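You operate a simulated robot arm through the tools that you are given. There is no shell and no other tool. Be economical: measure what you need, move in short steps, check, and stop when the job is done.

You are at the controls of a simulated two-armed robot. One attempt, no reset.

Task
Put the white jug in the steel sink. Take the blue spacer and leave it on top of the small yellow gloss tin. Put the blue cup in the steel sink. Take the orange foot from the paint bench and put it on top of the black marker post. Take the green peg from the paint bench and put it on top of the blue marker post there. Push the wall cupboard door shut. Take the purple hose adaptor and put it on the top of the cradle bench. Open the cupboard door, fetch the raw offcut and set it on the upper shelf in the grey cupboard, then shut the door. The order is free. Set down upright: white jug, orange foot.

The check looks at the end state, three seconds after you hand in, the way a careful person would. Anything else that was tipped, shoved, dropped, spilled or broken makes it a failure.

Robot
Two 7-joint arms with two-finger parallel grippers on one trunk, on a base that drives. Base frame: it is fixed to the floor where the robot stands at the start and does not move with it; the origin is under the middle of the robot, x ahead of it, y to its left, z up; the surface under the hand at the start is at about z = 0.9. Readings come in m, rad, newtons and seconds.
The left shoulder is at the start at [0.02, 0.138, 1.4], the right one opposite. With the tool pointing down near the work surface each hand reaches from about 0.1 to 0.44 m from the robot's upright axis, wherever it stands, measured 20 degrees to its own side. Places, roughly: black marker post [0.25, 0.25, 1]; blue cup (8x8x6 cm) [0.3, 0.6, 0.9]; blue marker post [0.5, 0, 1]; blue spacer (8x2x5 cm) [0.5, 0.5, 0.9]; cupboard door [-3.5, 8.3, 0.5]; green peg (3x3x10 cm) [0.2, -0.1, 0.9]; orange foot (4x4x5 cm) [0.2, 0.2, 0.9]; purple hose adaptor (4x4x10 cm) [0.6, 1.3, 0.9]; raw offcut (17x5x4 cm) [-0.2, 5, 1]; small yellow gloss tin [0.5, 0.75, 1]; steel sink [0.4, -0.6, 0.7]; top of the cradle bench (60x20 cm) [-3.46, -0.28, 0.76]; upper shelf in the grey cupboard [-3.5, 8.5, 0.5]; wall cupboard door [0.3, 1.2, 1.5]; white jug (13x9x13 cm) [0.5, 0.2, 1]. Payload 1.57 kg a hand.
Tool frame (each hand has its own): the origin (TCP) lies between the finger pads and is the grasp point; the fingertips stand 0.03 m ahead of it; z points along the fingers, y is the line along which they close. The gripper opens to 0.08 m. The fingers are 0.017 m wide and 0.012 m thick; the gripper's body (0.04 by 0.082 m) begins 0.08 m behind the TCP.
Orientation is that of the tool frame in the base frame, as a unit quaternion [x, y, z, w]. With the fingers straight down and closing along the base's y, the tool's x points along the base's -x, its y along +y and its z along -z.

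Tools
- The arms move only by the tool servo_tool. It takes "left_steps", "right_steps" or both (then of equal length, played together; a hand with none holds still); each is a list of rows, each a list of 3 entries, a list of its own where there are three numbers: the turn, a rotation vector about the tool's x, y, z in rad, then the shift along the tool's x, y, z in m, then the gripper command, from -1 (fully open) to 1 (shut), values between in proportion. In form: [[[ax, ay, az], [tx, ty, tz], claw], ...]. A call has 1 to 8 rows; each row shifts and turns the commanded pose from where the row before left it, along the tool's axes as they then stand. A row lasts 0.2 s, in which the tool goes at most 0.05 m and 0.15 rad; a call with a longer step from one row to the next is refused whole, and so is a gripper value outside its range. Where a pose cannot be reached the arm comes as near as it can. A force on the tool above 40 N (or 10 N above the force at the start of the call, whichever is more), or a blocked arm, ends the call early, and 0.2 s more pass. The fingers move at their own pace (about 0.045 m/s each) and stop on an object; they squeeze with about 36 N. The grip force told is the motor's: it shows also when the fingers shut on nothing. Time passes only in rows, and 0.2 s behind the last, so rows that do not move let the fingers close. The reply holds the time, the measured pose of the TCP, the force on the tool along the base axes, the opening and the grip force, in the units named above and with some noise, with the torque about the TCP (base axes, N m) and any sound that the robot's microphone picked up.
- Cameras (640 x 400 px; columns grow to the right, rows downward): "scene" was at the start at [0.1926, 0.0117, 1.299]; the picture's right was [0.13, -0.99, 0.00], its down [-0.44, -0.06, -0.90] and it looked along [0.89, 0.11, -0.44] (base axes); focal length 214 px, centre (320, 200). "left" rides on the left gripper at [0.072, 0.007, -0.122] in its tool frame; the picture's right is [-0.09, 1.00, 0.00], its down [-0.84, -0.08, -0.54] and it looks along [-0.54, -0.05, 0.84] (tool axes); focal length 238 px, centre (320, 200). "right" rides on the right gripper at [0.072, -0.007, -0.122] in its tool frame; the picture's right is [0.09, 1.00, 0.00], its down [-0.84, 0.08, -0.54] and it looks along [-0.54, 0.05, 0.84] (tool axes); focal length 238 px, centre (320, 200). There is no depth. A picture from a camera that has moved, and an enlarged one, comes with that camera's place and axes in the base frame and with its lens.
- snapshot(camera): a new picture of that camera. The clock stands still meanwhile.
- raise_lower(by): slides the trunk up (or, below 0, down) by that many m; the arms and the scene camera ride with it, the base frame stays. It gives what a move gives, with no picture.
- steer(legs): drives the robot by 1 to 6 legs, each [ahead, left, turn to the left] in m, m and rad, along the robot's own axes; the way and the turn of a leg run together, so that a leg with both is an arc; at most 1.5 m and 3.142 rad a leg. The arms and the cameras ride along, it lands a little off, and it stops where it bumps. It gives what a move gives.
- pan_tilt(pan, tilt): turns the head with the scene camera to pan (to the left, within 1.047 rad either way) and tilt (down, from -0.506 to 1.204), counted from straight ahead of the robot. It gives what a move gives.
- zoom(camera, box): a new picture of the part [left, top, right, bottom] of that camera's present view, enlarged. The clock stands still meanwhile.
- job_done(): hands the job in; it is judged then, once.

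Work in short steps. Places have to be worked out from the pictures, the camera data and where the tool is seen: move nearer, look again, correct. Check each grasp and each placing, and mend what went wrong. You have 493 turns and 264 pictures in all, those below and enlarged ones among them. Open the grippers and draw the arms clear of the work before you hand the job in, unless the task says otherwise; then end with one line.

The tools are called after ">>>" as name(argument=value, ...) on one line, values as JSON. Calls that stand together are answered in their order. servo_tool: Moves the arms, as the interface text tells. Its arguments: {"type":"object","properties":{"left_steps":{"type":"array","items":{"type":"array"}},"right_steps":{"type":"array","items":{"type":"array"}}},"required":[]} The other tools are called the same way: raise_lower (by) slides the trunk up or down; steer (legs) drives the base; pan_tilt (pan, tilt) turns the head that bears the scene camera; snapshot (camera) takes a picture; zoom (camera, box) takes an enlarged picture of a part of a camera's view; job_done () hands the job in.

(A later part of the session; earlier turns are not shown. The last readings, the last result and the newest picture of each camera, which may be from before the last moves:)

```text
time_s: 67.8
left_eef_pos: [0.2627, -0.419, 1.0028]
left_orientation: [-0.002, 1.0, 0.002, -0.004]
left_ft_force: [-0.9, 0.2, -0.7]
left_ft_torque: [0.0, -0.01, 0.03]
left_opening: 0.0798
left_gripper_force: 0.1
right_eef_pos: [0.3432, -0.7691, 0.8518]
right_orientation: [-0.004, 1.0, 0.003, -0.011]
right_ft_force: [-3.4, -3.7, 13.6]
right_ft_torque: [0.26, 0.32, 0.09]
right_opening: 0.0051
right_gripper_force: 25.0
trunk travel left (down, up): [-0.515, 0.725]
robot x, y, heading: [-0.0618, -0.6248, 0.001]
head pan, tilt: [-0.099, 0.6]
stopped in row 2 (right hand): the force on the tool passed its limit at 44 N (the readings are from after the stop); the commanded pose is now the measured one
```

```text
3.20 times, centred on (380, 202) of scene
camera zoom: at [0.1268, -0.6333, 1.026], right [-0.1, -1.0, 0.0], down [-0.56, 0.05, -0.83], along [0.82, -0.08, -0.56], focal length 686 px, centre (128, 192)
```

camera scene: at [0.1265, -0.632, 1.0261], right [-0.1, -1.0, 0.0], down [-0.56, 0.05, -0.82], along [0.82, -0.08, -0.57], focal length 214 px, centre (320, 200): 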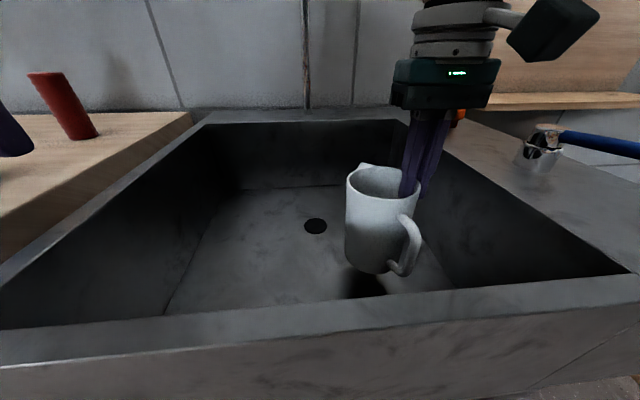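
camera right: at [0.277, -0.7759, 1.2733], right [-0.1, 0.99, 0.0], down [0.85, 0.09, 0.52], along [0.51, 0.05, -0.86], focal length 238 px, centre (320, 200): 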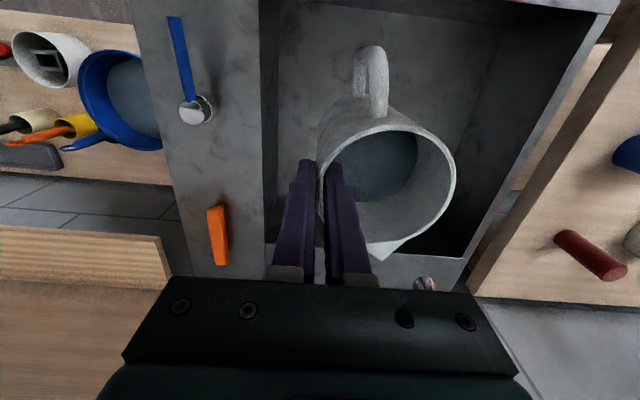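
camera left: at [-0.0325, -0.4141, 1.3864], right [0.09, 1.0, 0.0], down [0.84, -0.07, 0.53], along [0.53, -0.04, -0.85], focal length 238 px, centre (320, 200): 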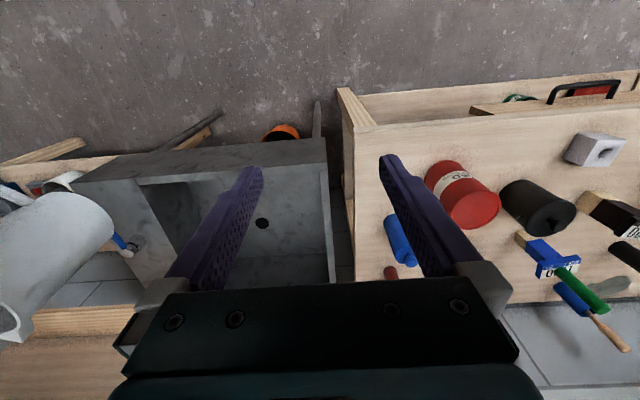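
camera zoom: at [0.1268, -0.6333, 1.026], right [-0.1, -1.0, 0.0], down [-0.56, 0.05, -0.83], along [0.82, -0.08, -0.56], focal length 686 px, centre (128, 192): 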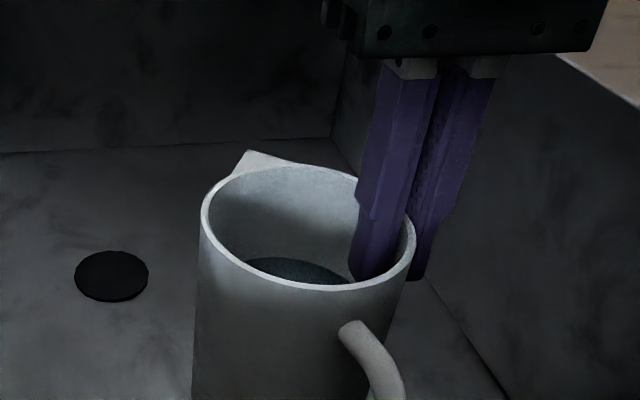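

The jug has touched the floor. I relieve the push by 2 mm and release slowly.

>>> servo_tool(right_steps=[[[0, 0, 0], [0, 0, -0.0015], 1], [[0, 0, 0], [0, 0, 0], 1], [[0, 0, 0], [0, 0, 0], 0.8], [[0, 0, 0], [0, 0, 0], 0.7], [[0, 0, 0], [0, 0, 0], 0.5], [[0, 0, 0], [0, 0, 0], 0.4], [[0, 0, 0], [0, 0, 0], 0.4]])

>>> snapshot(camera="right")

>>> snapshot(camera="scene")

```text
time_s: 69.4
left_eef_pos: [0.262, -0.4189, 1.0035]
left_orientation: [-0.003, 1.0, 0.001, -0.004]
left_ft_force: [-0.4, 0.0, -0.3]
left_ft_torque: [0.0, 0.0, 0.01]
left_opening: 0.0801
left_gripper_force: 0.1
right_eef_pos: [0.3422, -0.7681, 0.852]
right_orientation: [-0.005, 1.0, 0.004, -0.013]
right_ft_force: [-0.2, 0.1, 0.6]
right_ft_torque: [0.0, 0.01, 0.03]
right_opening: 0.0239
right_gripper_force: 0.1
trunk travel left (down, up): [-0.515, 0.725]
robot x, y, heading: [-0.0637, -0.6228, 0.002]
head pan, tilt: [-0.099, 0.6]
```

```text
206 pictures are left
camera right: at [0.2729, -0.775, 0.9748], right [-0.1, 0.99, 0.01], down [0.85, 0.08, 0.52], along [0.52, 0.06, -0.85], focal length 238 px, centre (320, 200)
```

right: 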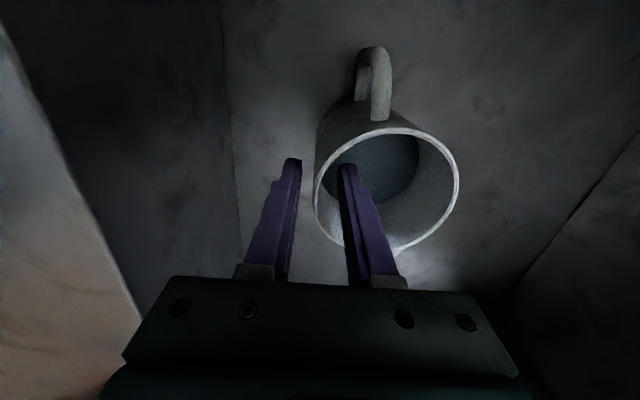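

```text
205 pictures are left
camera scene: at [0.1265, -0.6323, 1.0261], right [-0.1, -1.0, 0.0], down [-0.56, 0.05, -0.83], along [0.82, -0.08, -0.56], focal length 214 px, centre (320, 200)
```

scene: 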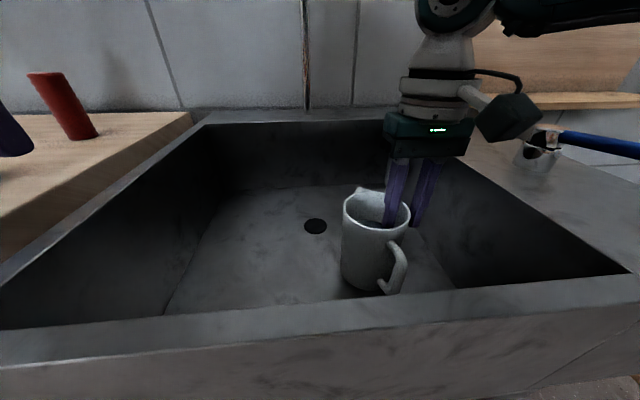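

The jug stands freely in the sink. I draw the hand straight up and out.

>>> servo_tool(right_steps=[[[0, 0, 0], [0, 0, -0.02], 0.3], [[0, 0, 0], [0, 0, -0.03], 0.3], [[0, 0, 0], [0, 0, -0.04], 0.3], [[0, 0, 0], [0, 0, -0.045], 0.3], [[0, 0, 0], [0, 0, -0.045], -1], [[0, 0, 0], [0, 0, -0.045], -1], [[0, 0, 0], [0, 0, -0.03], -1]])

>>> raise_lower(by=0.26)

>>> snapshot(camera="right")

```text
time_s: 70.9
left_eef_pos: [0.2619, -0.4188, 1.0037]
left_orientation: [-0.003, 1.0, 0.001, -0.004]
left_ft_force: [-0.1, 0.4, 1.2]
left_ft_torque: [-0.01, -0.03, 0.03]
left_opening: 0.0798
left_gripper_force: 0.1
right_eef_pos: [0.3316, -0.7742, 1.0162]
right_orientation: [0.004, 0.994, 0.006, -0.108]
right_ft_force: [-0.1, 0.4, -0.4]
right_ft_torque: [0.02, 0.0, 0.01]
right_opening: 0.0801
right_gripper_force: 0.0
trunk travel left (down, up): [-0.515, 0.725]
robot x, y, heading: [-0.0648, -0.6209, 0.002]
head pan, tilt: [-0.099, 0.6]
stopped in row 7 (right hand): the arm was blocked; the commanded pose is now the measured one
```

```text
time_s: 73.6
left_eef_pos: [0.2611, -0.4186, 1.2631]
left_orientation: [-0.003, 1.0, 0.002, -0.003]
left_ft_force: [0.1, -0.1, 0.1]
left_ft_torque: [0.01, 0.01, 0.03]
left_opening: 0.0798
left_gripper_force: 0.1
right_eef_pos: [0.3318, -0.7741, 1.2764]
right_orientation: [0.003, 0.994, 0.007, -0.108]
right_ft_force: [-0.6, 0.0, -0.6]
right_ft_torque: [0.04, -0.01, 0.03]
right_opening: 0.0802
right_gripper_force: 0.0
trunk travel left (down, up): [-0.775, 0.465]
robot x, y, heading: [-0.0623, -0.6278, 0.005]
head pan, tilt: [-0.099, 0.6]
```

```text
204 pictures are left
camera right: at [0.2876, -0.7831, 1.4101], right [-0.08, 1.0, 0.03], down [0.94, 0.06, 0.35], along [0.35, 0.06, -0.94], focal length 238 px, centre (320, 200)
```

right: 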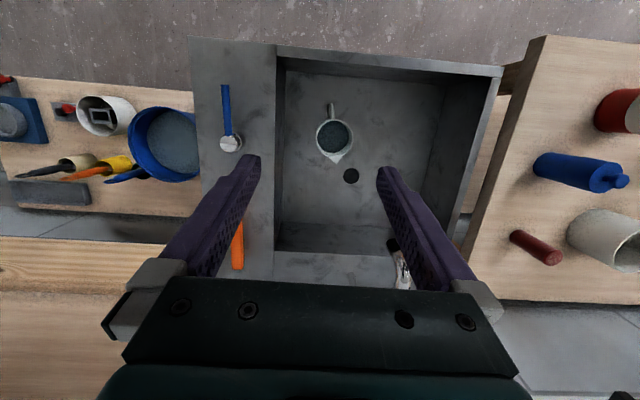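

The jug stands in the sink. Next the blue cup: I level the right hand, back off, and drive left to about y = 0.65.

>>> servo_tool(right_steps=[[[0.007, -0.108, -0.003], [0, 0, 0.01], -1], [[0.007, -0.108, -0.003], [0, 0, 0.01], -1], [[0, 0, 0], [0, 0, 0], -1]])

>>> steer(legs=[[-0.25, 0, 0], [0, 1.3, 0]])

>>> steer(legs=[[0.22, 0, 0]])

>>> snapshot(camera="right")

>>> snapshot(camera="left")

```text
time_s: 74.4
left_eef_pos: [0.2622, -0.4183, 1.2631]
left_orientation: [-0.003, 1.0, 0.002, -0.005]
left_ft_force: [-0.2, 0.1, -0.3]
left_ft_torque: [0.0, 0.02, -0.03]
left_opening: 0.08
left_gripper_force: 0.1
right_eef_pos: [0.3274, -0.7755, 1.2573]
right_orientation: [0.003, 1.0, -0.001, 0.0]
right_ft_force: [0.0, 0.2, 0.8]
right_ft_torque: [0.01, -0.01, 0.02]
right_opening: 0.08
right_gripper_force: 0.2
trunk travel left (down, up): [-0.775, 0.465]
robot x, y, heading: [-0.0645, -0.6231, 0.005]
head pan, tilt: [-0.099, 0.6]
```

```text
time_s: 82.4
left_eef_pos: [0.0083, 0.8816, 1.2641]
left_orientation: [-0.001, 1.0, 0.001, -0.004]
left_ft_force: [-0.2, -1.0, -0.2]
left_ft_torque: [-0.01, -0.03, -0.03]
left_opening: 0.0799
left_gripper_force: 0.0
right_eef_pos: [0.0734, 0.5251, 1.2558]
right_orientation: [0.002, 1.0, -0.001, -0.001]
right_ft_force: [-0.5, 1.0, 0.2]
right_ft_torque: [0.04, 0.0, 0.02]
right_opening: 0.08
right_gripper_force: 0.0
trunk travel left (down, up): [-0.775, 0.465]
robot x, y, heading: [-0.3165, 0.6766, 0.001]
head pan, tilt: [-0.099, 0.6]
```

```text
time_s: 84.1
left_eef_pos: [0.23, 0.8826, 1.2636]
left_orientation: [-0.002, 1.0, 0.002, -0.004]
left_ft_force: [0.6, 0.7, -0.5]
left_ft_torque: [0.0, 0.02, -0.03]
left_opening: 0.08
left_gripper_force: 0.0
right_eef_pos: [0.2952, 0.5257, 1.2571]
right_orientation: [0.002, 1.0, -0.001, -0.001]
right_ft_force: [0.0, -0.9, -0.6]
right_ft_torque: [-0.04, -0.01, 0.03]
right_opening: 0.0799
right_gripper_force: 0.0
trunk travel left (down, up): [-0.775, 0.465]
robot x, y, heading: [-0.0967, 0.678, -0.0]
head pan, tilt: [-0.099, 0.6]
```

```text
203 pictures are left
camera right: at [0.2241, 0.5192, 1.3784], right [-0.09, 1.0, 0.0], down [0.84, 0.08, 0.54], along [0.54, 0.05, -0.84], focal length 238 px, centre (320, 200)
```

right: 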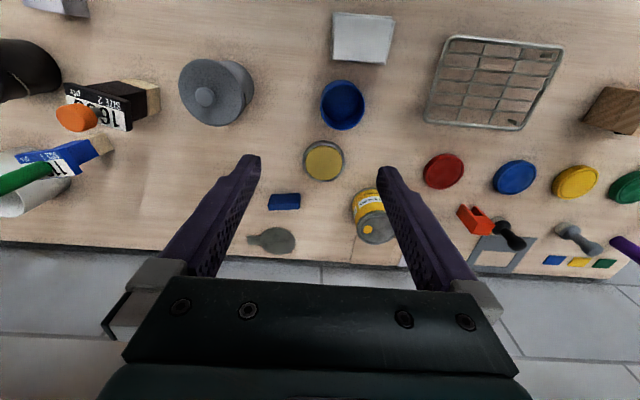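

```text
202 pictures are left
camera left: at [0.1591, 0.8872, 1.3863], right [0.09, 1.0, 0.0], down [0.84, -0.08, 0.53], along [0.53, -0.05, -0.85], focal length 238 px, centre (320, 200)
```

left: 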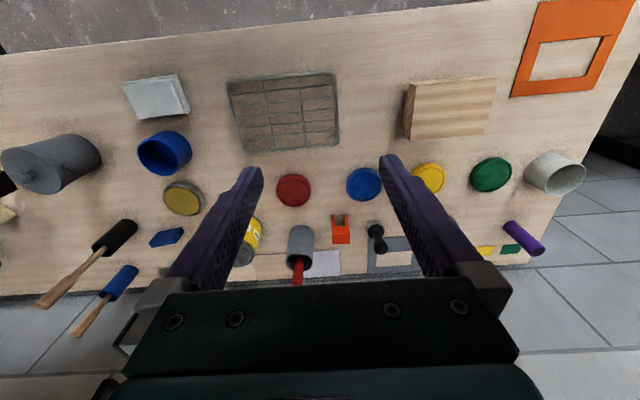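

The cup's centre is at about [0.303, 0.565]. I'll grip its +y wall (y ≈ 0.602), so I shift the base 7.5 cm left and lower the hand.

>>> steer(legs=[[0.008, 0.076, 0]])

>>> servo_tool(right_steps=[[[0, 0, 0], [0, 0, 0.045], -0.5], [[0, 0, 0], [0, 0, 0.045], -0.5], [[0, 0, 0], [0, 0, 0.045], -0.5], [[0, 0, 0], [0, 0, 0.045], -0.5], [[0, 0, 0], [0, 0, 0.03], -0.5], [[0, 0, 0], [0, 0, 0.0], -0.5]])

>>> snapshot(camera="right")

```text
time_s: 85.2
left_eef_pos: [0.2286, 0.9608, 1.2606]
left_orientation: [-0.018, 1.0, 0.004, -0.007]
left_ft_force: [-0.1, 0.3, 0.3]
left_ft_torque: [0.01, 0.02, -0.01]
left_opening: 0.0798
left_gripper_force: 0.0
right_eef_pos: [0.2984, 0.5978, 1.2547]
right_orientation: [-0.003, 1.0, -0.001, -0.003]
right_ft_force: [0.2, 0.3, 0.2]
right_ft_torque: [-0.01, 0.02, 0.0]
right_opening: 0.0799
right_gripper_force: 0.2
trunk travel left (down, up): [-0.775, 0.465]
robot x, y, heading: [-0.0918, 0.7453, 0.015]
head pan, tilt: [-0.099, 0.6]
stopped in leg 1: the robot was blocked; the commanded pose is now the measured one
```

```text
time_s: 86.6
left_eef_pos: [0.2282, 0.9572, 1.2612]
left_orientation: [-0.016, 1.0, 0.003, -0.009]
left_ft_force: [-0.3, -0.5, -0.5]
left_ft_torque: [-0.02, -0.02, 0.0]
left_opening: 0.0802
left_gripper_force: 0.1
right_eef_pos: [0.2942, 0.5955, 1.0443]
right_orientation: [-0.004, 1.0, -0.002, -0.005]
right_ft_force: [-1.9, 0.7, -1.0]
right_ft_torque: [-0.03, -0.01, 0.0]
right_opening: 0.0601
right_gripper_force: 0.1
trunk travel left (down, up): [-0.775, 0.465]
robot x, y, heading: [-0.0926, 0.7458, 0.01]
head pan, tilt: [-0.099, 0.6]
```

```text
201 pictures are left
camera right: at [0.2231, 0.5885, 1.1664], right [-0.1, 1.0, 0.0], down [0.84, 0.08, 0.53], along [0.53, 0.05, -0.84], focal length 238 px, centre (320, 200)
```

right: 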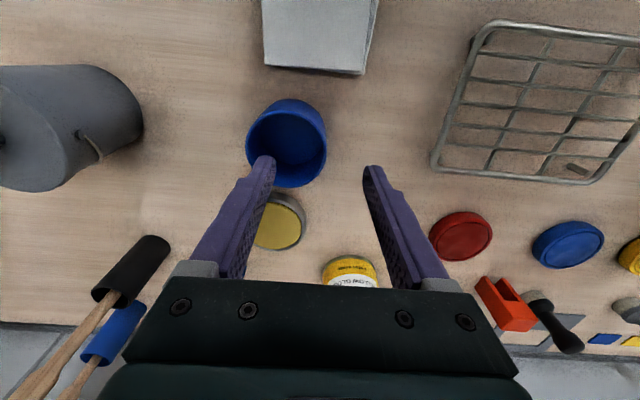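

The base was blocked on its left side, probably the left arm against the wall cupboard. I look that way before going on.

>>> pan_tilt(pan=1.0, tilt=0.0)

>>> snapshot(camera="scene")

```text
time_s: 87.9
left_eef_pos: [0.2285, 0.9571, 1.2611]
left_orientation: [-0.015, 1.0, 0.003, -0.009]
left_ft_force: [0.0, 0.1, 0.2]
left_ft_torque: [0.04, -0.02, 0.0]
left_opening: 0.08
left_gripper_force: 0.1
right_eef_pos: [0.2947, 0.595, 1.0446]
right_orientation: [-0.003, 1.0, -0.002, -0.004]
right_ft_force: [-0.1, -0.2, -0.6]
right_ft_torque: [-0.03, 0.0, 0.0]
right_opening: 0.06
right_gripper_force: 0.1
trunk travel left (down, up): [-0.775, 0.465]
robot x, y, heading: [-0.0884, 0.745, 0.013]
head pan, tilt: [1.0, 0.0]
```

```text
200 pictures are left
camera scene: at [0.0543, 0.8216, 1.3402], right [0.85, -0.53, 0.0], down [-0.01, 0.0, -1.0], along [0.53, 0.85, -0.01], focal length 214 px, centre (320, 200)
```

scene: 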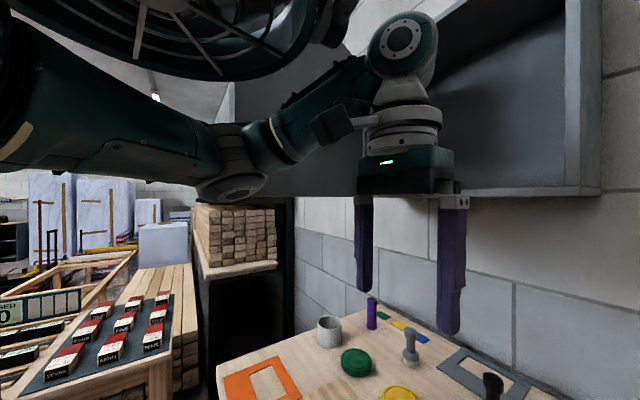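

The wall cupboard's open door hangs beyond the left arm, whose wrist touched it. I back off 3 cm to the right and compensate with the right arm.

>>> steer(legs=[[0, -0.03, -0.012]])

>>> servo_tool(right_steps=[[[0, 0, 0], [-0.008, 0.035, 0.0], -0.5], [[0, 0, 0], [0, 0, 0.03], -0.5], [[0, 0, 0], [0, 0, 0.0], -0.5]])

>>> snapshot(camera="right")

```text
time_s: 88.8
left_eef_pos: [0.2352, 0.9249, 1.2626]
left_orientation: [-0.007, 1.0, 0.005, -0.005]
left_ft_force: [-1.0, 0.3, 0.4]
left_ft_torque: [-0.02, 0.02, 0.01]
left_opening: 0.0801
left_gripper_force: 0.1
right_eef_pos: [0.2982, 0.5626, 1.046]
right_orientation: [0.003, 1.0, -0.001, 0.0]
right_ft_force: [0.4, 0.0, -0.1]
right_ft_torque: [0.0, -0.02, 0.02]
right_opening: 0.06
right_gripper_force: 0.0
trunk travel left (down, up): [-0.775, 0.465]
robot x, y, heading: [-0.09, 0.7177, -0.003]
head pan, tilt: [1.0, 0.0]
```

```text
time_s: 89.5
left_eef_pos: [0.2359, 0.9246, 1.2627]
left_orientation: [-0.008, 1.0, 0.004, -0.004]
left_ft_force: [-0.3, 0.8, -0.1]
left_ft_torque: [0.01, -0.02, 0.0]
left_opening: 0.0801
left_gripper_force: 0.0
right_eef_pos: [0.3055, 0.5985, 1.0174]
right_orientation: [0.003, 1.0, 0.0, 0.0]
right_ft_force: [1.0, -0.4, 0.2]
right_ft_torque: [0.01, 0.03, 0.01]
right_opening: 0.0601
right_gripper_force: 0.0
trunk travel left (down, up): [-0.775, 0.465]
robot x, y, heading: [-0.0922, 0.7195, -0.001]
head pan, tilt: [1.0, 0.0]
```

```text
199 pictures are left
camera right: at [0.2338, 0.5918, 1.1387], right [-0.08, 1.0, 0.0], down [0.84, 0.07, 0.54], along [0.54, 0.04, -0.84], focal length 238 px, centre (320, 200)
```

right: 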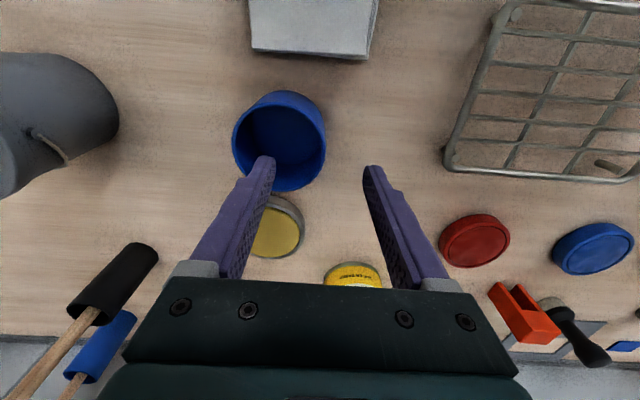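

The +y wall (y ≈ 0.60) lies between the fingers. I descend to grip it.

>>> servo_tool(right_steps=[[[0, 0, 0], [0, 0, 0.03], -0.5], [[0, 0, 0], [0, 0, 0.024], -0.5], [[0, 0, 0], [0, 0, 0.0], -0.5]])

>>> snapshot(camera="right")

```text
time_s: 90.3
left_eef_pos: [0.2352, 0.9251, 1.2628]
left_orientation: [-0.008, 1.0, 0.004, -0.005]
left_ft_force: [0.4, 0.0, -0.2]
left_ft_torque: [0.02, -0.01, 0.03]
left_opening: 0.0798
left_gripper_force: 0.0
right_eef_pos: [0.3062, 0.5979, 0.9629]
right_orientation: [0.004, 1.0, -0.001, -0.001]
right_ft_force: [0.8, -0.3, -0.1]
right_ft_torque: [0.0, -0.01, 0.01]
right_opening: 0.0601
right_gripper_force: 0.0
trunk travel left (down, up): [-0.775, 0.465]
robot x, y, heading: [-0.0941, 0.7177, 0.0]
head pan, tilt: [1.0, 0.0]
```

```text
198 pictures are left
camera right: at [0.2339, 0.5913, 1.084], right [-0.08, 1.0, 0.0], down [0.84, 0.07, 0.54], along [0.54, 0.04, -0.84], focal length 238 px, centre (320, 200)
```

right: 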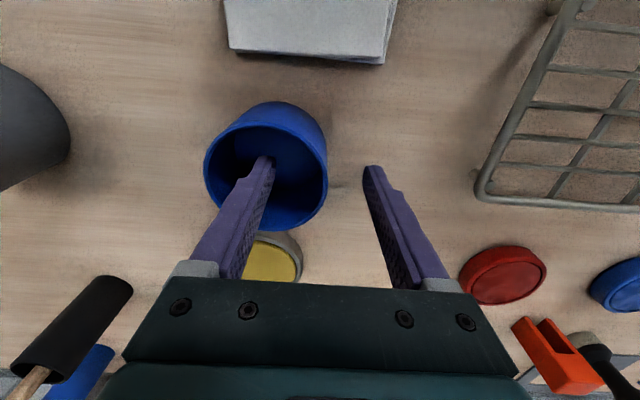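

Inner finger inside, outer outside. Close and lift a little.

>>> servo_tool(right_steps=[[[0, 0, 0], [0, 0, 0.0], 0.3], [[0, 0, 0], [0, 0, 0.0], 0.7], [[0, 0, 0], [0, 0, 0.0], 1], [[0, 0, 0], [0, 0, 0.0], 1], [[0, 0, 0], [0, 0, -0.01], 1], [[0, 0, 0], [0, 0, -0.03], 1], [[0, 0, 0], [0, 0, -0.04], 1], [[0, 0, 0], [0, 0, -0.03], 1]])

>>> snapshot(camera="right")

```text
time_s: 92.2
left_eef_pos: [0.2344, 0.9239, 1.2645]
left_orientation: [-0.008, 1.0, 0.005, -0.005]
left_ft_force: [0.0, -0.1, 0.6]
left_ft_torque: [-0.03, -0.02, 0.02]
left_opening: 0.0797
left_gripper_force: 0.1
right_eef_pos: [0.307, 0.5972, 1.0738]
right_orientation: [0.005, 1.0, -0.001, -0.002]
right_ft_force: [-0.3, 0.2, -1.1]
right_ft_torque: [0.05, 0.0, 0.0]
right_opening: 0.0038
right_gripper_force: 25.0
trunk travel left (down, up): [-0.775, 0.465]
robot x, y, heading: [-0.0884, 0.7117, -0.0]
head pan, tilt: [1.0, 0.0]
```

```text
197 pictures are left
camera right: at [0.2349, 0.5919, 1.1955], right [-0.08, 1.0, 0.0], down [0.84, 0.07, 0.54], along [0.54, 0.04, -0.84], focal length 238 px, centre (320, 200)
```

right: 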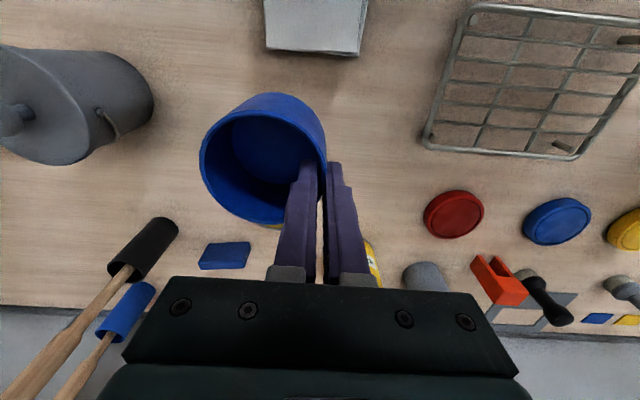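

The cup is held. I lift it high, back off, and drive to the sink. I'll turn the base left by 0.6 rad there so the left arm stays off the bench when the trunk is lowered.

>>> servo_tool(right_steps=[[[0, 0, 0], [0, 0, -0.04], 1], [[0, 0, 0], [0, 0, -0.04], 1], [[0, 0, 0], [0, 0, -0.04], 1], [[0, 0, 0], [0, 0, -0.04], 1], [[0, 0, 0], [0, 0, 0], 1]])

>>> steer(legs=[[-0.3, 0, 0], [0, -1.38, 0]])

>>> steer(legs=[[0.33, 0, 0]])

```text
time_s: 93.3
left_eef_pos: [0.2361, 0.9243, 1.2638]
left_orientation: [-0.008, 1.0, 0.004, -0.005]
left_ft_force: [0.3, 0.7, 0.1]
left_ft_torque: [-0.01, -0.03, -0.01]
left_opening: 0.08
left_gripper_force: 0.0
right_eef_pos: [0.3073, 0.5973, 1.2321]
right_orientation: [0.003, 1.0, -0.001, -0.001]
right_ft_force: [0.1, -0.3, -0.9]
right_ft_torque: [-0.01, 0.0, -0.02]
right_opening: 0.0038
right_gripper_force: 24.4
trunk travel left (down, up): [-0.775, 0.465]
robot x, y, heading: [-0.0922, 0.715, -0.001]
head pan, tilt: [1.0, 0.0]
```

```text
time_s: 101.9
left_eef_pos: [-0.0705, -0.4649, 1.262]
left_orientation: [-0.006, 1.0, 0.004, -0.006]
left_ft_force: [0.2, -0.2, 0.9]
left_ft_torque: [0.0, -0.03, -0.04]
left_opening: 0.0799
left_gripper_force: 0.1
right_eef_pos: [-0.0001, -0.7921, 1.232]
right_orientation: [0.007, 1.0, -0.001, -0.001]
right_ft_force: [0.0, 0.4, -0.6]
right_ft_torque: [0.05, 0.0, 0.01]
right_opening: 0.0031
right_gripper_force: 24.2
trunk travel left (down, up): [-0.775, 0.465]
robot x, y, heading: [-0.3962, -0.6699, -0.006]
head pan, tilt: [1.0, 0.0]
```

```text
time_s: 104.1
left_eef_pos: [0.2623, -0.4677, 1.2634]
left_orientation: [-0.005, 1.0, 0.004, -0.005]
left_ft_force: [-0.3, 0.0, 0.1]
left_ft_torque: [0.01, -0.01, -0.01]
left_opening: 0.08
left_gripper_force: 0.1
right_eef_pos: [0.3331, -0.7955, 1.2309]
right_orientation: [0.007, 1.0, -0.001, -0.002]
right_ft_force: [-0.2, -0.2, -0.2]
right_ft_torque: [-0.01, 0.01, 0.03]
right_opening: 0.0027
right_gripper_force: 23.6
trunk travel left (down, up): [-0.775, 0.465]
robot x, y, heading: [-0.0669, -0.6716, -0.008]
head pan, tilt: [1.0, 0.0]
```

The opening has crept from 3.8 to 2.7 mm, so I check the cup before continuing.

>>> snapshot(camera="right")

>>> steer(legs=[[0, 0, 0.6]])

>>> snapshot(camera="right")

```text
196 pictures are left
camera right: at [0.2613, -0.8013, 1.3538], right [-0.08, 1.0, 0.0], down [0.84, 0.07, 0.54], along [0.54, 0.04, -0.84], focal length 238 px, centre (320, 200)
```

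right: 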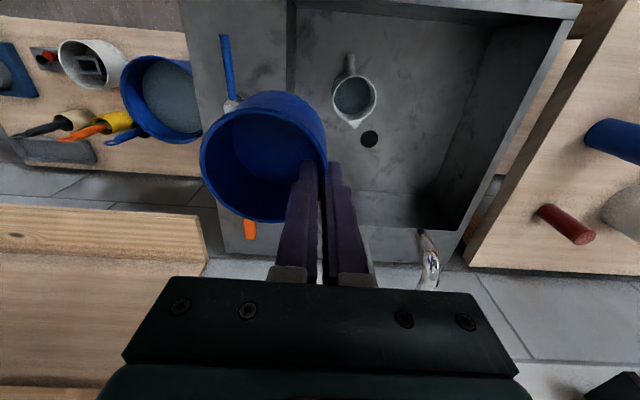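

```text
time_s: 106.1
left_eef_pos: [0.0916, -0.3217, 1.2637]
left_orientation: [-0.296, 0.955, 0.002, -0.007]
left_ft_force: [-0.2, 0.1, 0.5]
left_ft_torque: [-0.02, -0.01, 0.02]
left_opening: 0.0803
left_gripper_force: 0.0
right_eef_pos: [0.3327, -0.5544, 1.2324]
right_orientation: [-0.284, 0.959, -0.001, -0.001]
right_ft_force: [-0.4, -0.4, -0.5]
right_ft_torque: [0.02, 0.03, -0.01]
right_opening: 0.0023
right_gripper_force: 23.7
trunk travel left (down, up): [-0.775, 0.465]
robot x, y, heading: [-0.0644, -0.6744, 0.582]
head pan, tilt: [1.0, 0.0]
```

```text
195 pictures are left
camera right: at [0.2759, -0.5979, 1.3538], right [-0.62, 0.78, 0.0], down [0.66, 0.52, 0.54], along [0.42, 0.33, -0.84], focal length 238 px, centre (320, 200)
```

right: 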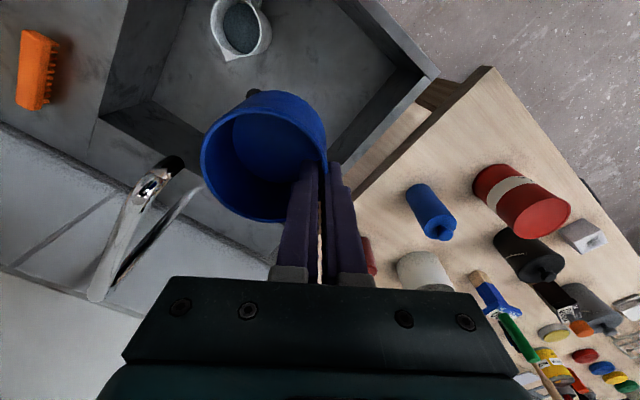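

The cup hasn't moved in the grip and it's over the left half of the basin. I lower the trunk and then the arm.

>>> raise_lower(by=-0.26)

>>> servo_tool(right_steps=[[[0, 0, 0], [0, 0, 0.03], 1], [[0, 0, 0], [0, 0, 0.03], 1], [[0, 0, 0], [0, 0, 0.03], 1], [[0, 0, 0], [0, 0, 0.03], 1], [[0, 0, 0], [0, 0, 0.02], 1], [[0, 0, 0], [0, 0, 0.01], 1], [[0, 0, 0], [0, 0, 0], 1]])

>>> pan_tilt(pan=-0.5, tilt=0.7)

>>> snapshot(camera="scene")

>>> snapshot(camera="right")

```text
time_s: 108.8
left_eef_pos: [0.0919, -0.3204, 1.003]
left_orientation: [-0.296, 0.955, 0.002, -0.007]
left_ft_force: [0.4, 0.6, -0.4]
left_ft_torque: [0.01, 0.0, -0.01]
left_opening: 0.0799
left_gripper_force: 0.1
right_eef_pos: [0.3326, -0.5528, 0.9721]
right_orientation: [-0.284, 0.959, -0.002, -0.002]
right_ft_force: [-0.4, 0.5, -1.2]
right_ft_torque: [0.0, 0.04, 0.01]
right_opening: 0.0021
right_gripper_force: 23.5
trunk travel left (down, up): [-0.515, 0.725]
robot x, y, heading: [-0.0641, -0.6778, 0.584]
head pan, tilt: [1.0, 0.0]
```

```text
time_s: 110.4
left_eef_pos: [0.0921, -0.3211, 1.0026]
left_orientation: [-0.296, 0.955, 0.003, -0.006]
left_ft_force: [0.0, 0.5, 0.2]
left_ft_torque: [-0.01, 0.0, 0.04]
left_opening: 0.0799
left_gripper_force: 0.0
right_eef_pos: [0.3329, -0.5538, 0.8226]
right_orientation: [-0.285, 0.959, -0.001, 0.0]
right_ft_force: [-0.7, -0.4, -0.7]
right_ft_torque: [0.03, 0.02, 0.0]
right_opening: 0.0019
right_gripper_force: 23.8
trunk travel left (down, up): [-0.515, 0.725]
robot x, y, heading: [-0.0646, -0.6732, 0.582]
head pan, tilt: [1.0, 0.0]
```

```text
time_s: 112.0
left_eef_pos: [0.0921, -0.3202, 1.0039]
left_orientation: [-0.296, 0.955, 0.003, -0.007]
left_ft_force: [-0.8, -0.2, -0.7]
left_ft_torque: [0.02, -0.01, 0.03]
left_opening: 0.0801
left_gripper_force: 0.2
right_eef_pos: [0.3324, -0.5556, 0.8213]
right_orientation: [-0.284, 0.959, -0.001, -0.002]
right_ft_force: [-0.2, 0.4, -0.1]
right_ft_torque: [0.04, 0.01, 0.0]
right_opening: 0.0017
right_gripper_force: 23.5
trunk travel left (down, up): [-0.515, 0.725]
robot x, y, heading: [-0.0654, -0.6738, 0.58]
head pan, tilt: [-0.499, 0.7]
```

```text
194 pictures are left
camera scene: at [0.1044, -0.6131, 1.0175], right [0.08, -1.0, 0.0], down [-0.64, -0.05, -0.77], along [0.76, 0.06, -0.64], focal length 214 px, centre (320, 200)
```

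scene: 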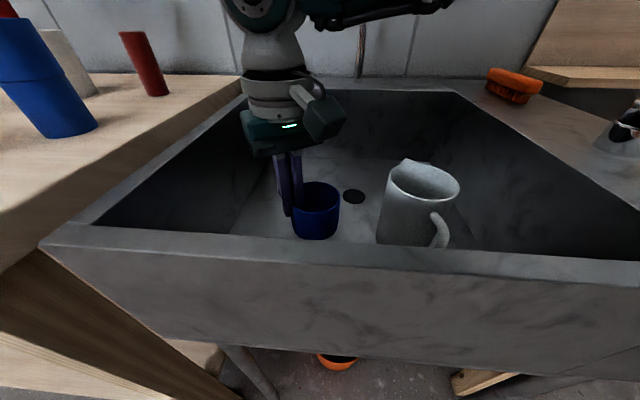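

```text
193 pictures are left
camera right: at [0.2758, -0.5985, 0.944], right [-0.62, 0.78, 0.0], down [0.66, 0.52, 0.54], along [0.42, 0.33, -0.84], focal length 238 px, centre (320, 200)
```

right: 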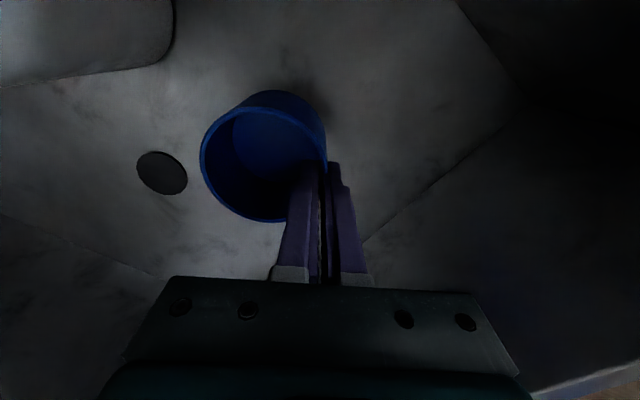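

There's still a gap of about 3.5 cm. I lower until contact.

>>> servo_tool(right_steps=[[[0, 0, 0], [0, 0, 0.02], 1], [[0, 0, 0], [0, 0, 0.01], 1], [[0, 0, 0], [0, 0, 0.003], 1], [[0, 0, 0], [0, 0, 0], 1]])

>>> servo_tool(right_steps=[[[0, 0, 0], [0, 0, 0.003], 1], [[0, 0, 0], [0, 0, 0], 1]])

```text
time_s: 113.0
left_eef_pos: [0.0911, -0.3206, 1.0024]
left_orientation: [-0.296, 0.955, 0.002, -0.006]
left_ft_force: [0.6, 0.3, -0.2]
left_ft_torque: [0.0, -0.02, -0.01]
left_opening: 0.0803
left_gripper_force: 0.1
right_eef_pos: [0.3331, -0.5521, 0.79]
right_orientation: [-0.284, 0.959, 0.0, 0.0]
right_ft_force: [-5.3, -3.4, 24.0]
right_ft_torque: [-0.18, 0.08, -0.04]
right_opening: 0.002
right_gripper_force: 24.1
trunk travel left (down, up): [-0.515, 0.725]
robot x, y, heading: [-0.0607, -0.6757, 0.581]
head pan, tilt: [-0.499, 0.7]
```

```text
time_s: 113.6
left_eef_pos: [0.092, -0.3205, 1.0038]
left_orientation: [-0.296, 0.955, 0.003, -0.007]
left_ft_force: [0.2, 0.0, -0.9]
left_ft_torque: [-0.02, -0.03, 0.02]
left_opening: 0.0799
left_gripper_force: 0.1
right_eef_pos: [0.3327, -0.5533, 0.7871]
right_orientation: [-0.284, 0.959, -0.001, -0.002]
right_ft_force: [-4.1, 0.2, 20.8]
right_ft_torque: [-0.12, 0.0, -0.03]
right_opening: 0.002
right_gripper_force: 24.0
trunk travel left (down, up): [-0.515, 0.725]
robot x, y, heading: [-0.066, -0.6751, 0.58]
head pan, tilt: [-0.499, 0.7]
```

It's on the floor. I relieve the pressure, release and withdraw.

>>> servo_tool(right_steps=[[[0, 0, 0], [0, 0, -0.003], 1], [[0, 0, 0], [0, 0, 0], 0.9], [[0, 0, 0], [0, 0, 0], 0.7], [[0, 0, 0], [0, 0, 0], 0.4], [[0, 0, 0], [0, 0, 0], 0.3], [[0, 0, 0], [0, 0, 0], 0.3]])

>>> servo_tool(right_steps=[[[0, 0, 0], [0, 0, -0.02], 0.3], [[0, 0, 0], [0, 0, -0.04], 0.3], [[0, 0, 0], [0, 0, -0.045], 0.3], [[0, 0, 0], [0, 0, -0.045], -1], [[0, 0, 0], [0, 0, -0.03], -1]])

>>> snapshot(camera="right")

>>> snapshot(camera="scene")

```text
time_s: 115.0
left_eef_pos: [0.0927, -0.3205, 1.0033]
left_orientation: [-0.296, 0.955, 0.003, -0.006]
left_ft_force: [-0.1, -0.1, 0.4]
left_ft_torque: [0.02, 0.02, 0.06]
left_opening: 0.0799
left_gripper_force: 0.1
right_eef_pos: [0.3327, -0.5532, 0.7888]
right_orientation: [-0.284, 0.959, -0.001, -0.001]
right_ft_force: [-0.5, 0.5, -0.7]
right_ft_torque: [0.0, -0.01, 0.03]
right_opening: 0.0279
right_gripper_force: 0.1
trunk travel left (down, up): [-0.515, 0.725]
robot x, y, heading: [-0.0642, -0.6741, 0.582]
head pan, tilt: [-0.499, 0.7]
```

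```text
time_s: 116.2
left_eef_pos: [0.0926, -0.321, 1.0029]
left_orientation: [-0.295, 0.955, 0.003, -0.007]
left_ft_force: [-0.8, 0.2, -0.5]
left_ft_torque: [-0.02, 0.01, -0.01]
left_opening: 0.0801
left_gripper_force: 0.1
right_eef_pos: [0.3316, -0.5521, 0.969]
right_orientation: [-0.284, 0.959, -0.001, -0.001]
right_ft_force: [-0.9, 0.6, -0.7]
right_ft_torque: [0.01, 0.01, -0.01]
right_opening: 0.0793
right_gripper_force: 0.5
trunk travel left (down, up): [-0.515, 0.725]
robot x, y, heading: [-0.0647, -0.6744, 0.581]
head pan, tilt: [-0.499, 0.7]
```

```text
192 pictures are left
camera right: at [0.276, -0.5975, 1.091], right [-0.62, 0.78, 0.0], down [0.66, 0.52, 0.54], along [0.42, 0.33, -0.84], focal length 238 px, centre (320, 200)
```

right: 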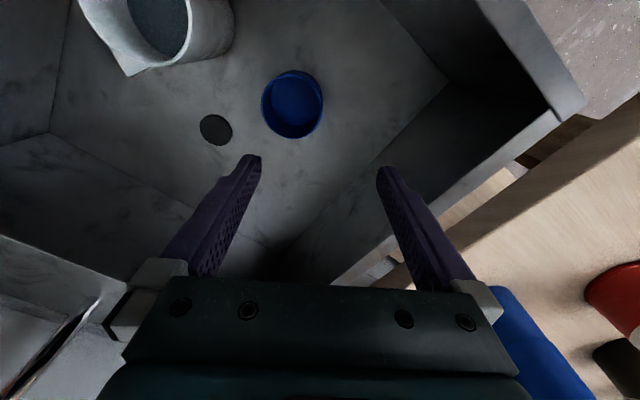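

```text
191 pictures are left
camera scene: at [0.1045, -0.6131, 1.0175], right [0.08, -1.0, 0.0], down [-0.64, -0.05, -0.77], along [0.76, 0.06, -0.64], focal length 214 px, centre (320, 200)
```

scene: 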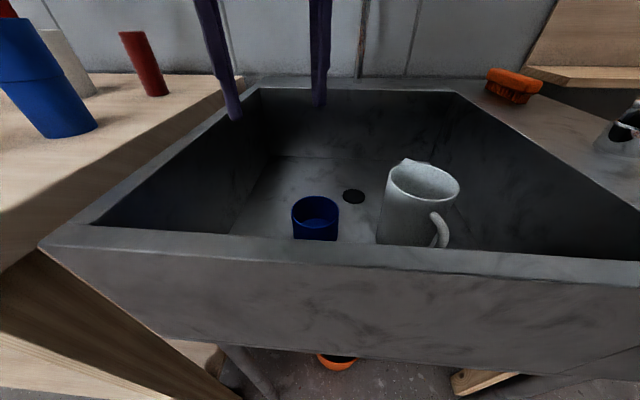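

The cup and jug stand in the sink. Next the blue spacer: I raise the trunk, square the base up and drive to y ≈ 0.62.

>>> raise_lower(by=0.26)

>>> steer(legs=[[0, 0, -0.582]])

>>> steer(legs=[[-0.25, 0, 0], [0, 1.28, 0]])

>>> steer(legs=[[0.38, 0, 0]])

>>> snapshot(camera="right")

>>> pan_tilt(pan=0.0, tilt=0.7)

>>> snapshot(camera="scene")

```text
time_s: 118.9
left_eef_pos: [0.0916, -0.3216, 1.2625]
left_orientation: [-0.296, 0.955, 0.002, -0.007]
left_ft_force: [0.0, 0.1, -0.9]
left_ft_torque: [-0.03, 0.03, -0.05]
left_opening: 0.0802
left_gripper_force: 0.1
right_eef_pos: [0.3321, -0.5519, 1.2288]
right_orientation: [-0.284, 0.959, -0.002, -0.002]
right_ft_force: [-0.3, -0.7, -0.5]
right_ft_torque: [-0.02, 0.01, 0.01]
right_opening: 0.0803
right_gripper_force: 0.1
trunk travel left (down, up): [-0.775, 0.465]
robot x, y, heading: [-0.0622, -0.6724, 0.583]
head pan, tilt: [-0.499, 0.7]
```

```text
time_s: 120.9
left_eef_pos: [0.2617, -0.4679, 1.264]
left_orientation: [-0.006, 1.0, 0.004, -0.005]
left_ft_force: [0.3, 0.2, 0.5]
left_ft_torque: [0.0, 0.0, 0.01]
left_opening: 0.08
left_gripper_force: 0.0
right_eef_pos: [0.3341, -0.7936, 1.2285]
right_orientation: [0.006, 1.0, -0.001, -0.002]
right_ft_force: [-0.3, 0.7, 0.4]
right_ft_torque: [-0.05, -0.02, -0.02]
right_opening: 0.08
right_gripper_force: 0.2
trunk travel left (down, up): [-0.775, 0.465]
robot x, y, heading: [-0.0594, -0.6748, -0.007]
head pan, tilt: [-0.499, 0.7]
```

```text
time_s: 128.8
left_eef_pos: [0.0185, 0.8198, 1.2635]
left_orientation: [-0.006, 1.0, 0.005, -0.005]
left_ft_force: [-0.4, -0.7, 0.7]
left_ft_torque: [-0.01, -0.01, 0.0]
left_opening: 0.0802
left_gripper_force: 0.1
right_eef_pos: [0.0904, 0.4932, 1.2277]
right_orientation: [0.005, 1.0, -0.001, -0.002]
right_ft_force: [-0.2, -0.3, -0.1]
right_ft_torque: [0.02, 0.0, -0.03]
right_opening: 0.08
right_gripper_force: 0.0
trunk travel left (down, up): [-0.775, 0.465]
robot x, y, heading: [-0.3122, 0.6144, -0.008]
head pan, tilt: [-0.499, 0.7]
```

```text
time_s: 131.2
left_eef_pos: [0.396, 0.8174, 1.2643]
left_orientation: [-0.006, 1.0, 0.004, -0.005]
left_ft_force: [0.0, -0.3, 0.9]
left_ft_torque: [-0.03, 0.01, -0.01]
left_opening: 0.08
left_gripper_force: 0.0
right_eef_pos: [0.4681, 0.4906, 1.2286]
right_orientation: [0.006, 1.0, -0.002, -0.002]
right_ft_force: [-0.5, 0.1, 0.0]
right_ft_torque: [0.03, 0.03, 0.0]
right_opening: 0.08
right_gripper_force: 0.1
trunk travel left (down, up): [-0.775, 0.465]
robot x, y, heading: [0.071, 0.6078, -0.006]
head pan, tilt: [-0.499, 0.7]
```

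```text
190 pictures are left
camera right: at [0.3959, 0.4849, 1.3506], right [-0.08, 1.0, 0.0], down [0.84, 0.07, 0.54], along [0.54, 0.04, -0.84], focal length 238 px, centre (320, 200)
```

right: 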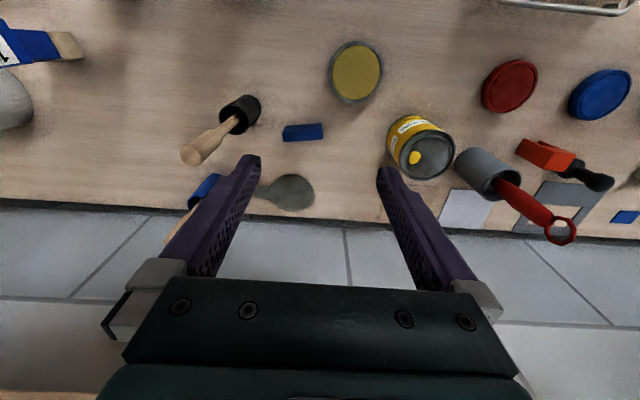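

```text
time_s: 132.1
left_eef_pos: [0.3959, 0.8177, 1.2637]
left_orientation: [-0.005, 1.0, 0.005, -0.005]
left_ft_force: [-0.6, 0.5, -0.3]
left_ft_torque: [-0.01, 0.0, -0.02]
left_opening: 0.0799
left_gripper_force: 0.1
right_eef_pos: [0.4681, 0.491, 1.2286]
right_orientation: [0.006, 1.0, -0.001, -0.002]
right_ft_force: [-0.6, 0.4, 0.1]
right_ft_torque: [0.03, 0.04, 0.0]
right_opening: 0.0799
right_gripper_force: 0.0
trunk travel left (down, up): [-0.775, 0.465]
robot x, y, heading: [0.071, 0.61, -0.009]
head pan, tilt: [0.0, 0.7]
```

```text
189 pictures are left
camera scene: at [0.255, 0.6088, 1.2775], right [-0.01, -1.0, 0.0], down [-0.64, 0.0, -0.76], along [0.76, -0.01, -0.64], focal length 214 px, centre (320, 200)
```

scene: 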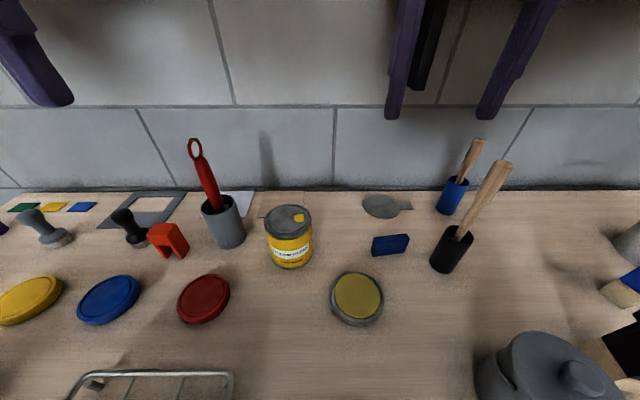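

>>> zoom(camera="scene", box=[240, 170, 440, 295])

>>> zoom(camera="right", box=[260, 80, 480, 217])

```text
3.20 times, centred on (340, 232) of scene
camera zoom: at [0.255, 0.6088, 1.2775], right [-0.01, -1.0, 0.0], down [-0.64, 0.0, -0.76], along [0.76, -0.01, -0.64], focal length 686 px, centre (256, 96)
```

zoom: 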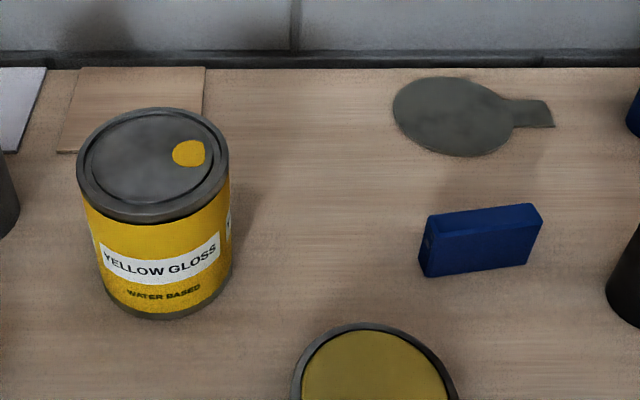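

```text
2.91 times, centred on (370, 148) of right
camera zoom: at [0.3959, 0.4849, 1.3506], right [-0.08, 1.0, 0.0], down [0.84, 0.07, 0.54], along [0.54, 0.04, -0.84], focal length 693 px, centre (174, 350)
```

zoom: 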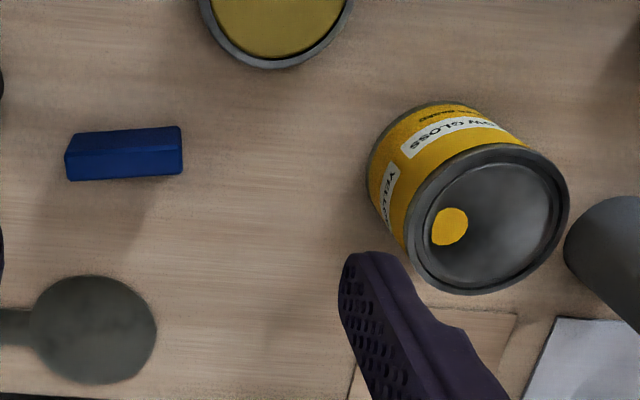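

The spacer stands on edge, 8 cm along y, with its top centre at [0.527, 0.464, 0.945]. The tin's top centre is at [0.524, 0.664, 1.00]. I turn the right gripper about 82° to close across the 2 cm thickness, and draw the left hand back a bit.

>>> servo_tool(right_steps=[[[0, 0, 0.143], [0, 0, 0.01], -1], [[0, 0, 0.143], [0, 0, 0.01], -1], [[0, 0, 0.143], [0, 0, 0.01], -1], [[0, 0, 0.143], [0, 0, 0.01], -1], [[0, 0, 0.143], [0, 0, 0.01], -1], [[0, 0, 0.143], [0, 0, 0], -1], [[0, 0, 0.143], [0, 0, 0], -1], [[0, 0, 0.143], [0, 0, 0], -1]], left_steps=[[[0, 0, 0], [0, 0, 0.02], -1], [[0, 0, 0], [0.02, 0, 0.02], -1], [[0, 0, 0], [0.02, 0, 0.02], -1], [[0, 0, 0], [0.03, 0, 0.02], -1], [[0, 0, 0], [0.03, 0, 0], -1], [[0, 0, 0], [0, 0, 0], -1], [[0, 0, 0], [0, 0, 0], -1], [[0, 0, 0], [0, 0, 0], -1]])

>>> servo_tool(right_steps=[[[0, 0, 0.143], [0, 0, 0], -1], [[0, 0, 0.143], [0, 0, 0], -1], [[0, 0, 0], [0, 0, 0], -1]])

>>> steer(legs=[[0.025, 0, 0]])

>>> snapshot(camera="right")

```text
time_s: 133.9
left_eef_pos: [0.295, 0.8165, 1.1855]
left_orientation: [-0.006, 1.0, 0.004, -0.005]
left_ft_force: [-0.2, 0.5, 0.4]
left_ft_torque: [-0.01, -0.03, 0.02]
left_opening: 0.0802
left_gripper_force: 0.0
right_eef_pos: [0.4673, 0.4915, 1.1798]
right_orientation: [0.548, 0.836, -0.002, 0.0]
right_ft_force: [-0.8, 0.4, -0.6]
right_ft_torque: [0.0, 0.0, 0.01]
right_opening: 0.0801
right_gripper_force: 0.1
trunk travel left (down, up): [-0.775, 0.465]
robot x, y, heading: [0.0709, 0.6082, -0.012]
head pan, tilt: [0.0, 0.7]
```

```text
time_s: 134.7
left_eef_pos: [0.295, 0.8171, 1.1839]
left_orientation: [-0.007, 1.0, 0.004, -0.005]
left_ft_force: [0.4, 0.3, -0.5]
left_ft_torque: [0.01, -0.01, -0.01]
left_opening: 0.0799
left_gripper_force: 0.2
right_eef_pos: [0.4674, 0.4916, 1.1791]
right_orientation: [0.661, 0.751, -0.002, -0.001]
right_ft_force: [0.2, 0.9, 0.5]
right_ft_torque: [-0.03, -0.01, -0.01]
right_opening: 0.0798
right_gripper_force: 0.1
trunk travel left (down, up): [-0.775, 0.465]
robot x, y, heading: [0.0669, 0.6136, -0.004]
head pan, tilt: [0.0, 0.7]
```

```text
time_s: 135.5
left_eef_pos: [0.3204, 0.8164, 1.184]
left_orientation: [-0.006, 1.0, 0.004, -0.006]
left_ft_force: [0.0, -0.3, -0.2]
left_ft_torque: [-0.02, 0.0, -0.02]
left_opening: 0.0798
left_gripper_force: 0.1
right_eef_pos: [0.4917, 0.49, 1.1785]
right_orientation: [0.66, 0.751, -0.002, -0.001]
right_ft_force: [0.0, 0.4, -0.1]
right_ft_torque: [0.02, 0.02, -0.01]
right_opening: 0.0801
right_gripper_force: 0.0
trunk travel left (down, up): [-0.775, 0.465]
robot x, y, heading: [0.0914, 0.6112, -0.008]
head pan, tilt: [0.0, 0.7]
```

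```text
186 pictures are left
camera right: at [0.4765, 0.5609, 1.3001], right [0.98, 0.22, 0.0], down [0.19, -0.82, 0.54], along [0.12, -0.53, -0.84], focal length 238 px, centre (320, 200)
```

right: 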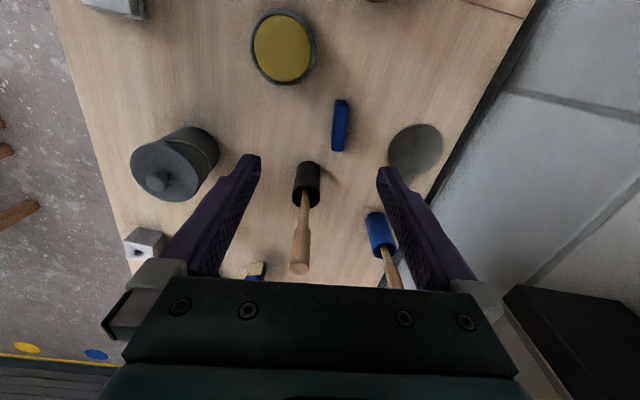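

The gripper now lines up with the spacer. I move above it and part way down, watching reach.

>>> servo_tool(right_steps=[[[0, 0, 0], [-0.015, 0.015, 0.03], -0.4], [[0, 0, 0], [-0.015, 0.0165, 0.03], -0.4], [[0, 0, 0], [0, 0, 0.045], -0.4], [[0, 0, 0], [0, 0, 0.04], -0.4], [[0, 0, 0], [0, 0, 0.0], -0.4]])

>>> snapshot(camera="right")

```text
time_s: 136.7
left_eef_pos: [0.3202, 0.817, 1.1839]
left_orientation: [-0.006, 1.0, 0.004, -0.005]
left_ft_force: [-0.6, -0.2, -0.3]
left_ft_torque: [0.0, -0.01, -0.02]
left_opening: 0.08
left_gripper_force: 0.0
right_eef_pos: [0.5269, 0.464, 1.0322]
right_orientation: [0.66, 0.751, -0.002, -0.002]
right_ft_force: [0.0, 0.4, 0.1]
right_ft_torque: [0.02, -0.02, 0.01]
right_opening: 0.0559
right_gripper_force: 0.0
trunk travel left (down, up): [-0.775, 0.465]
robot x, y, heading: [0.095, 0.606, -0.01]
head pan, tilt: [0.0, 0.7]
```

```text
185 pictures are left
camera right: at [0.5105, 0.535, 1.1536], right [0.98, 0.22, 0.0], down [0.19, -0.82, 0.54], along [0.12, -0.53, -0.84], focal length 238 px, centre (320, 200)
```

right: 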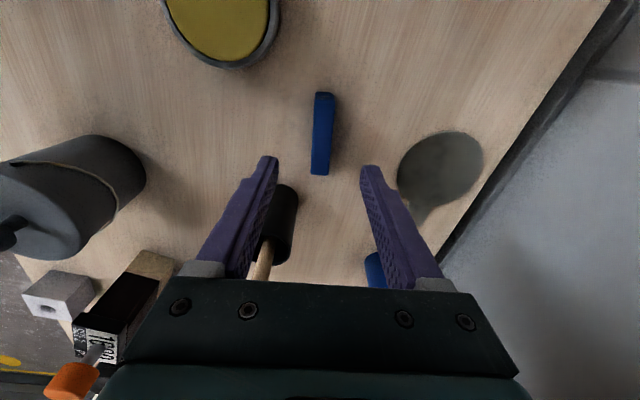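

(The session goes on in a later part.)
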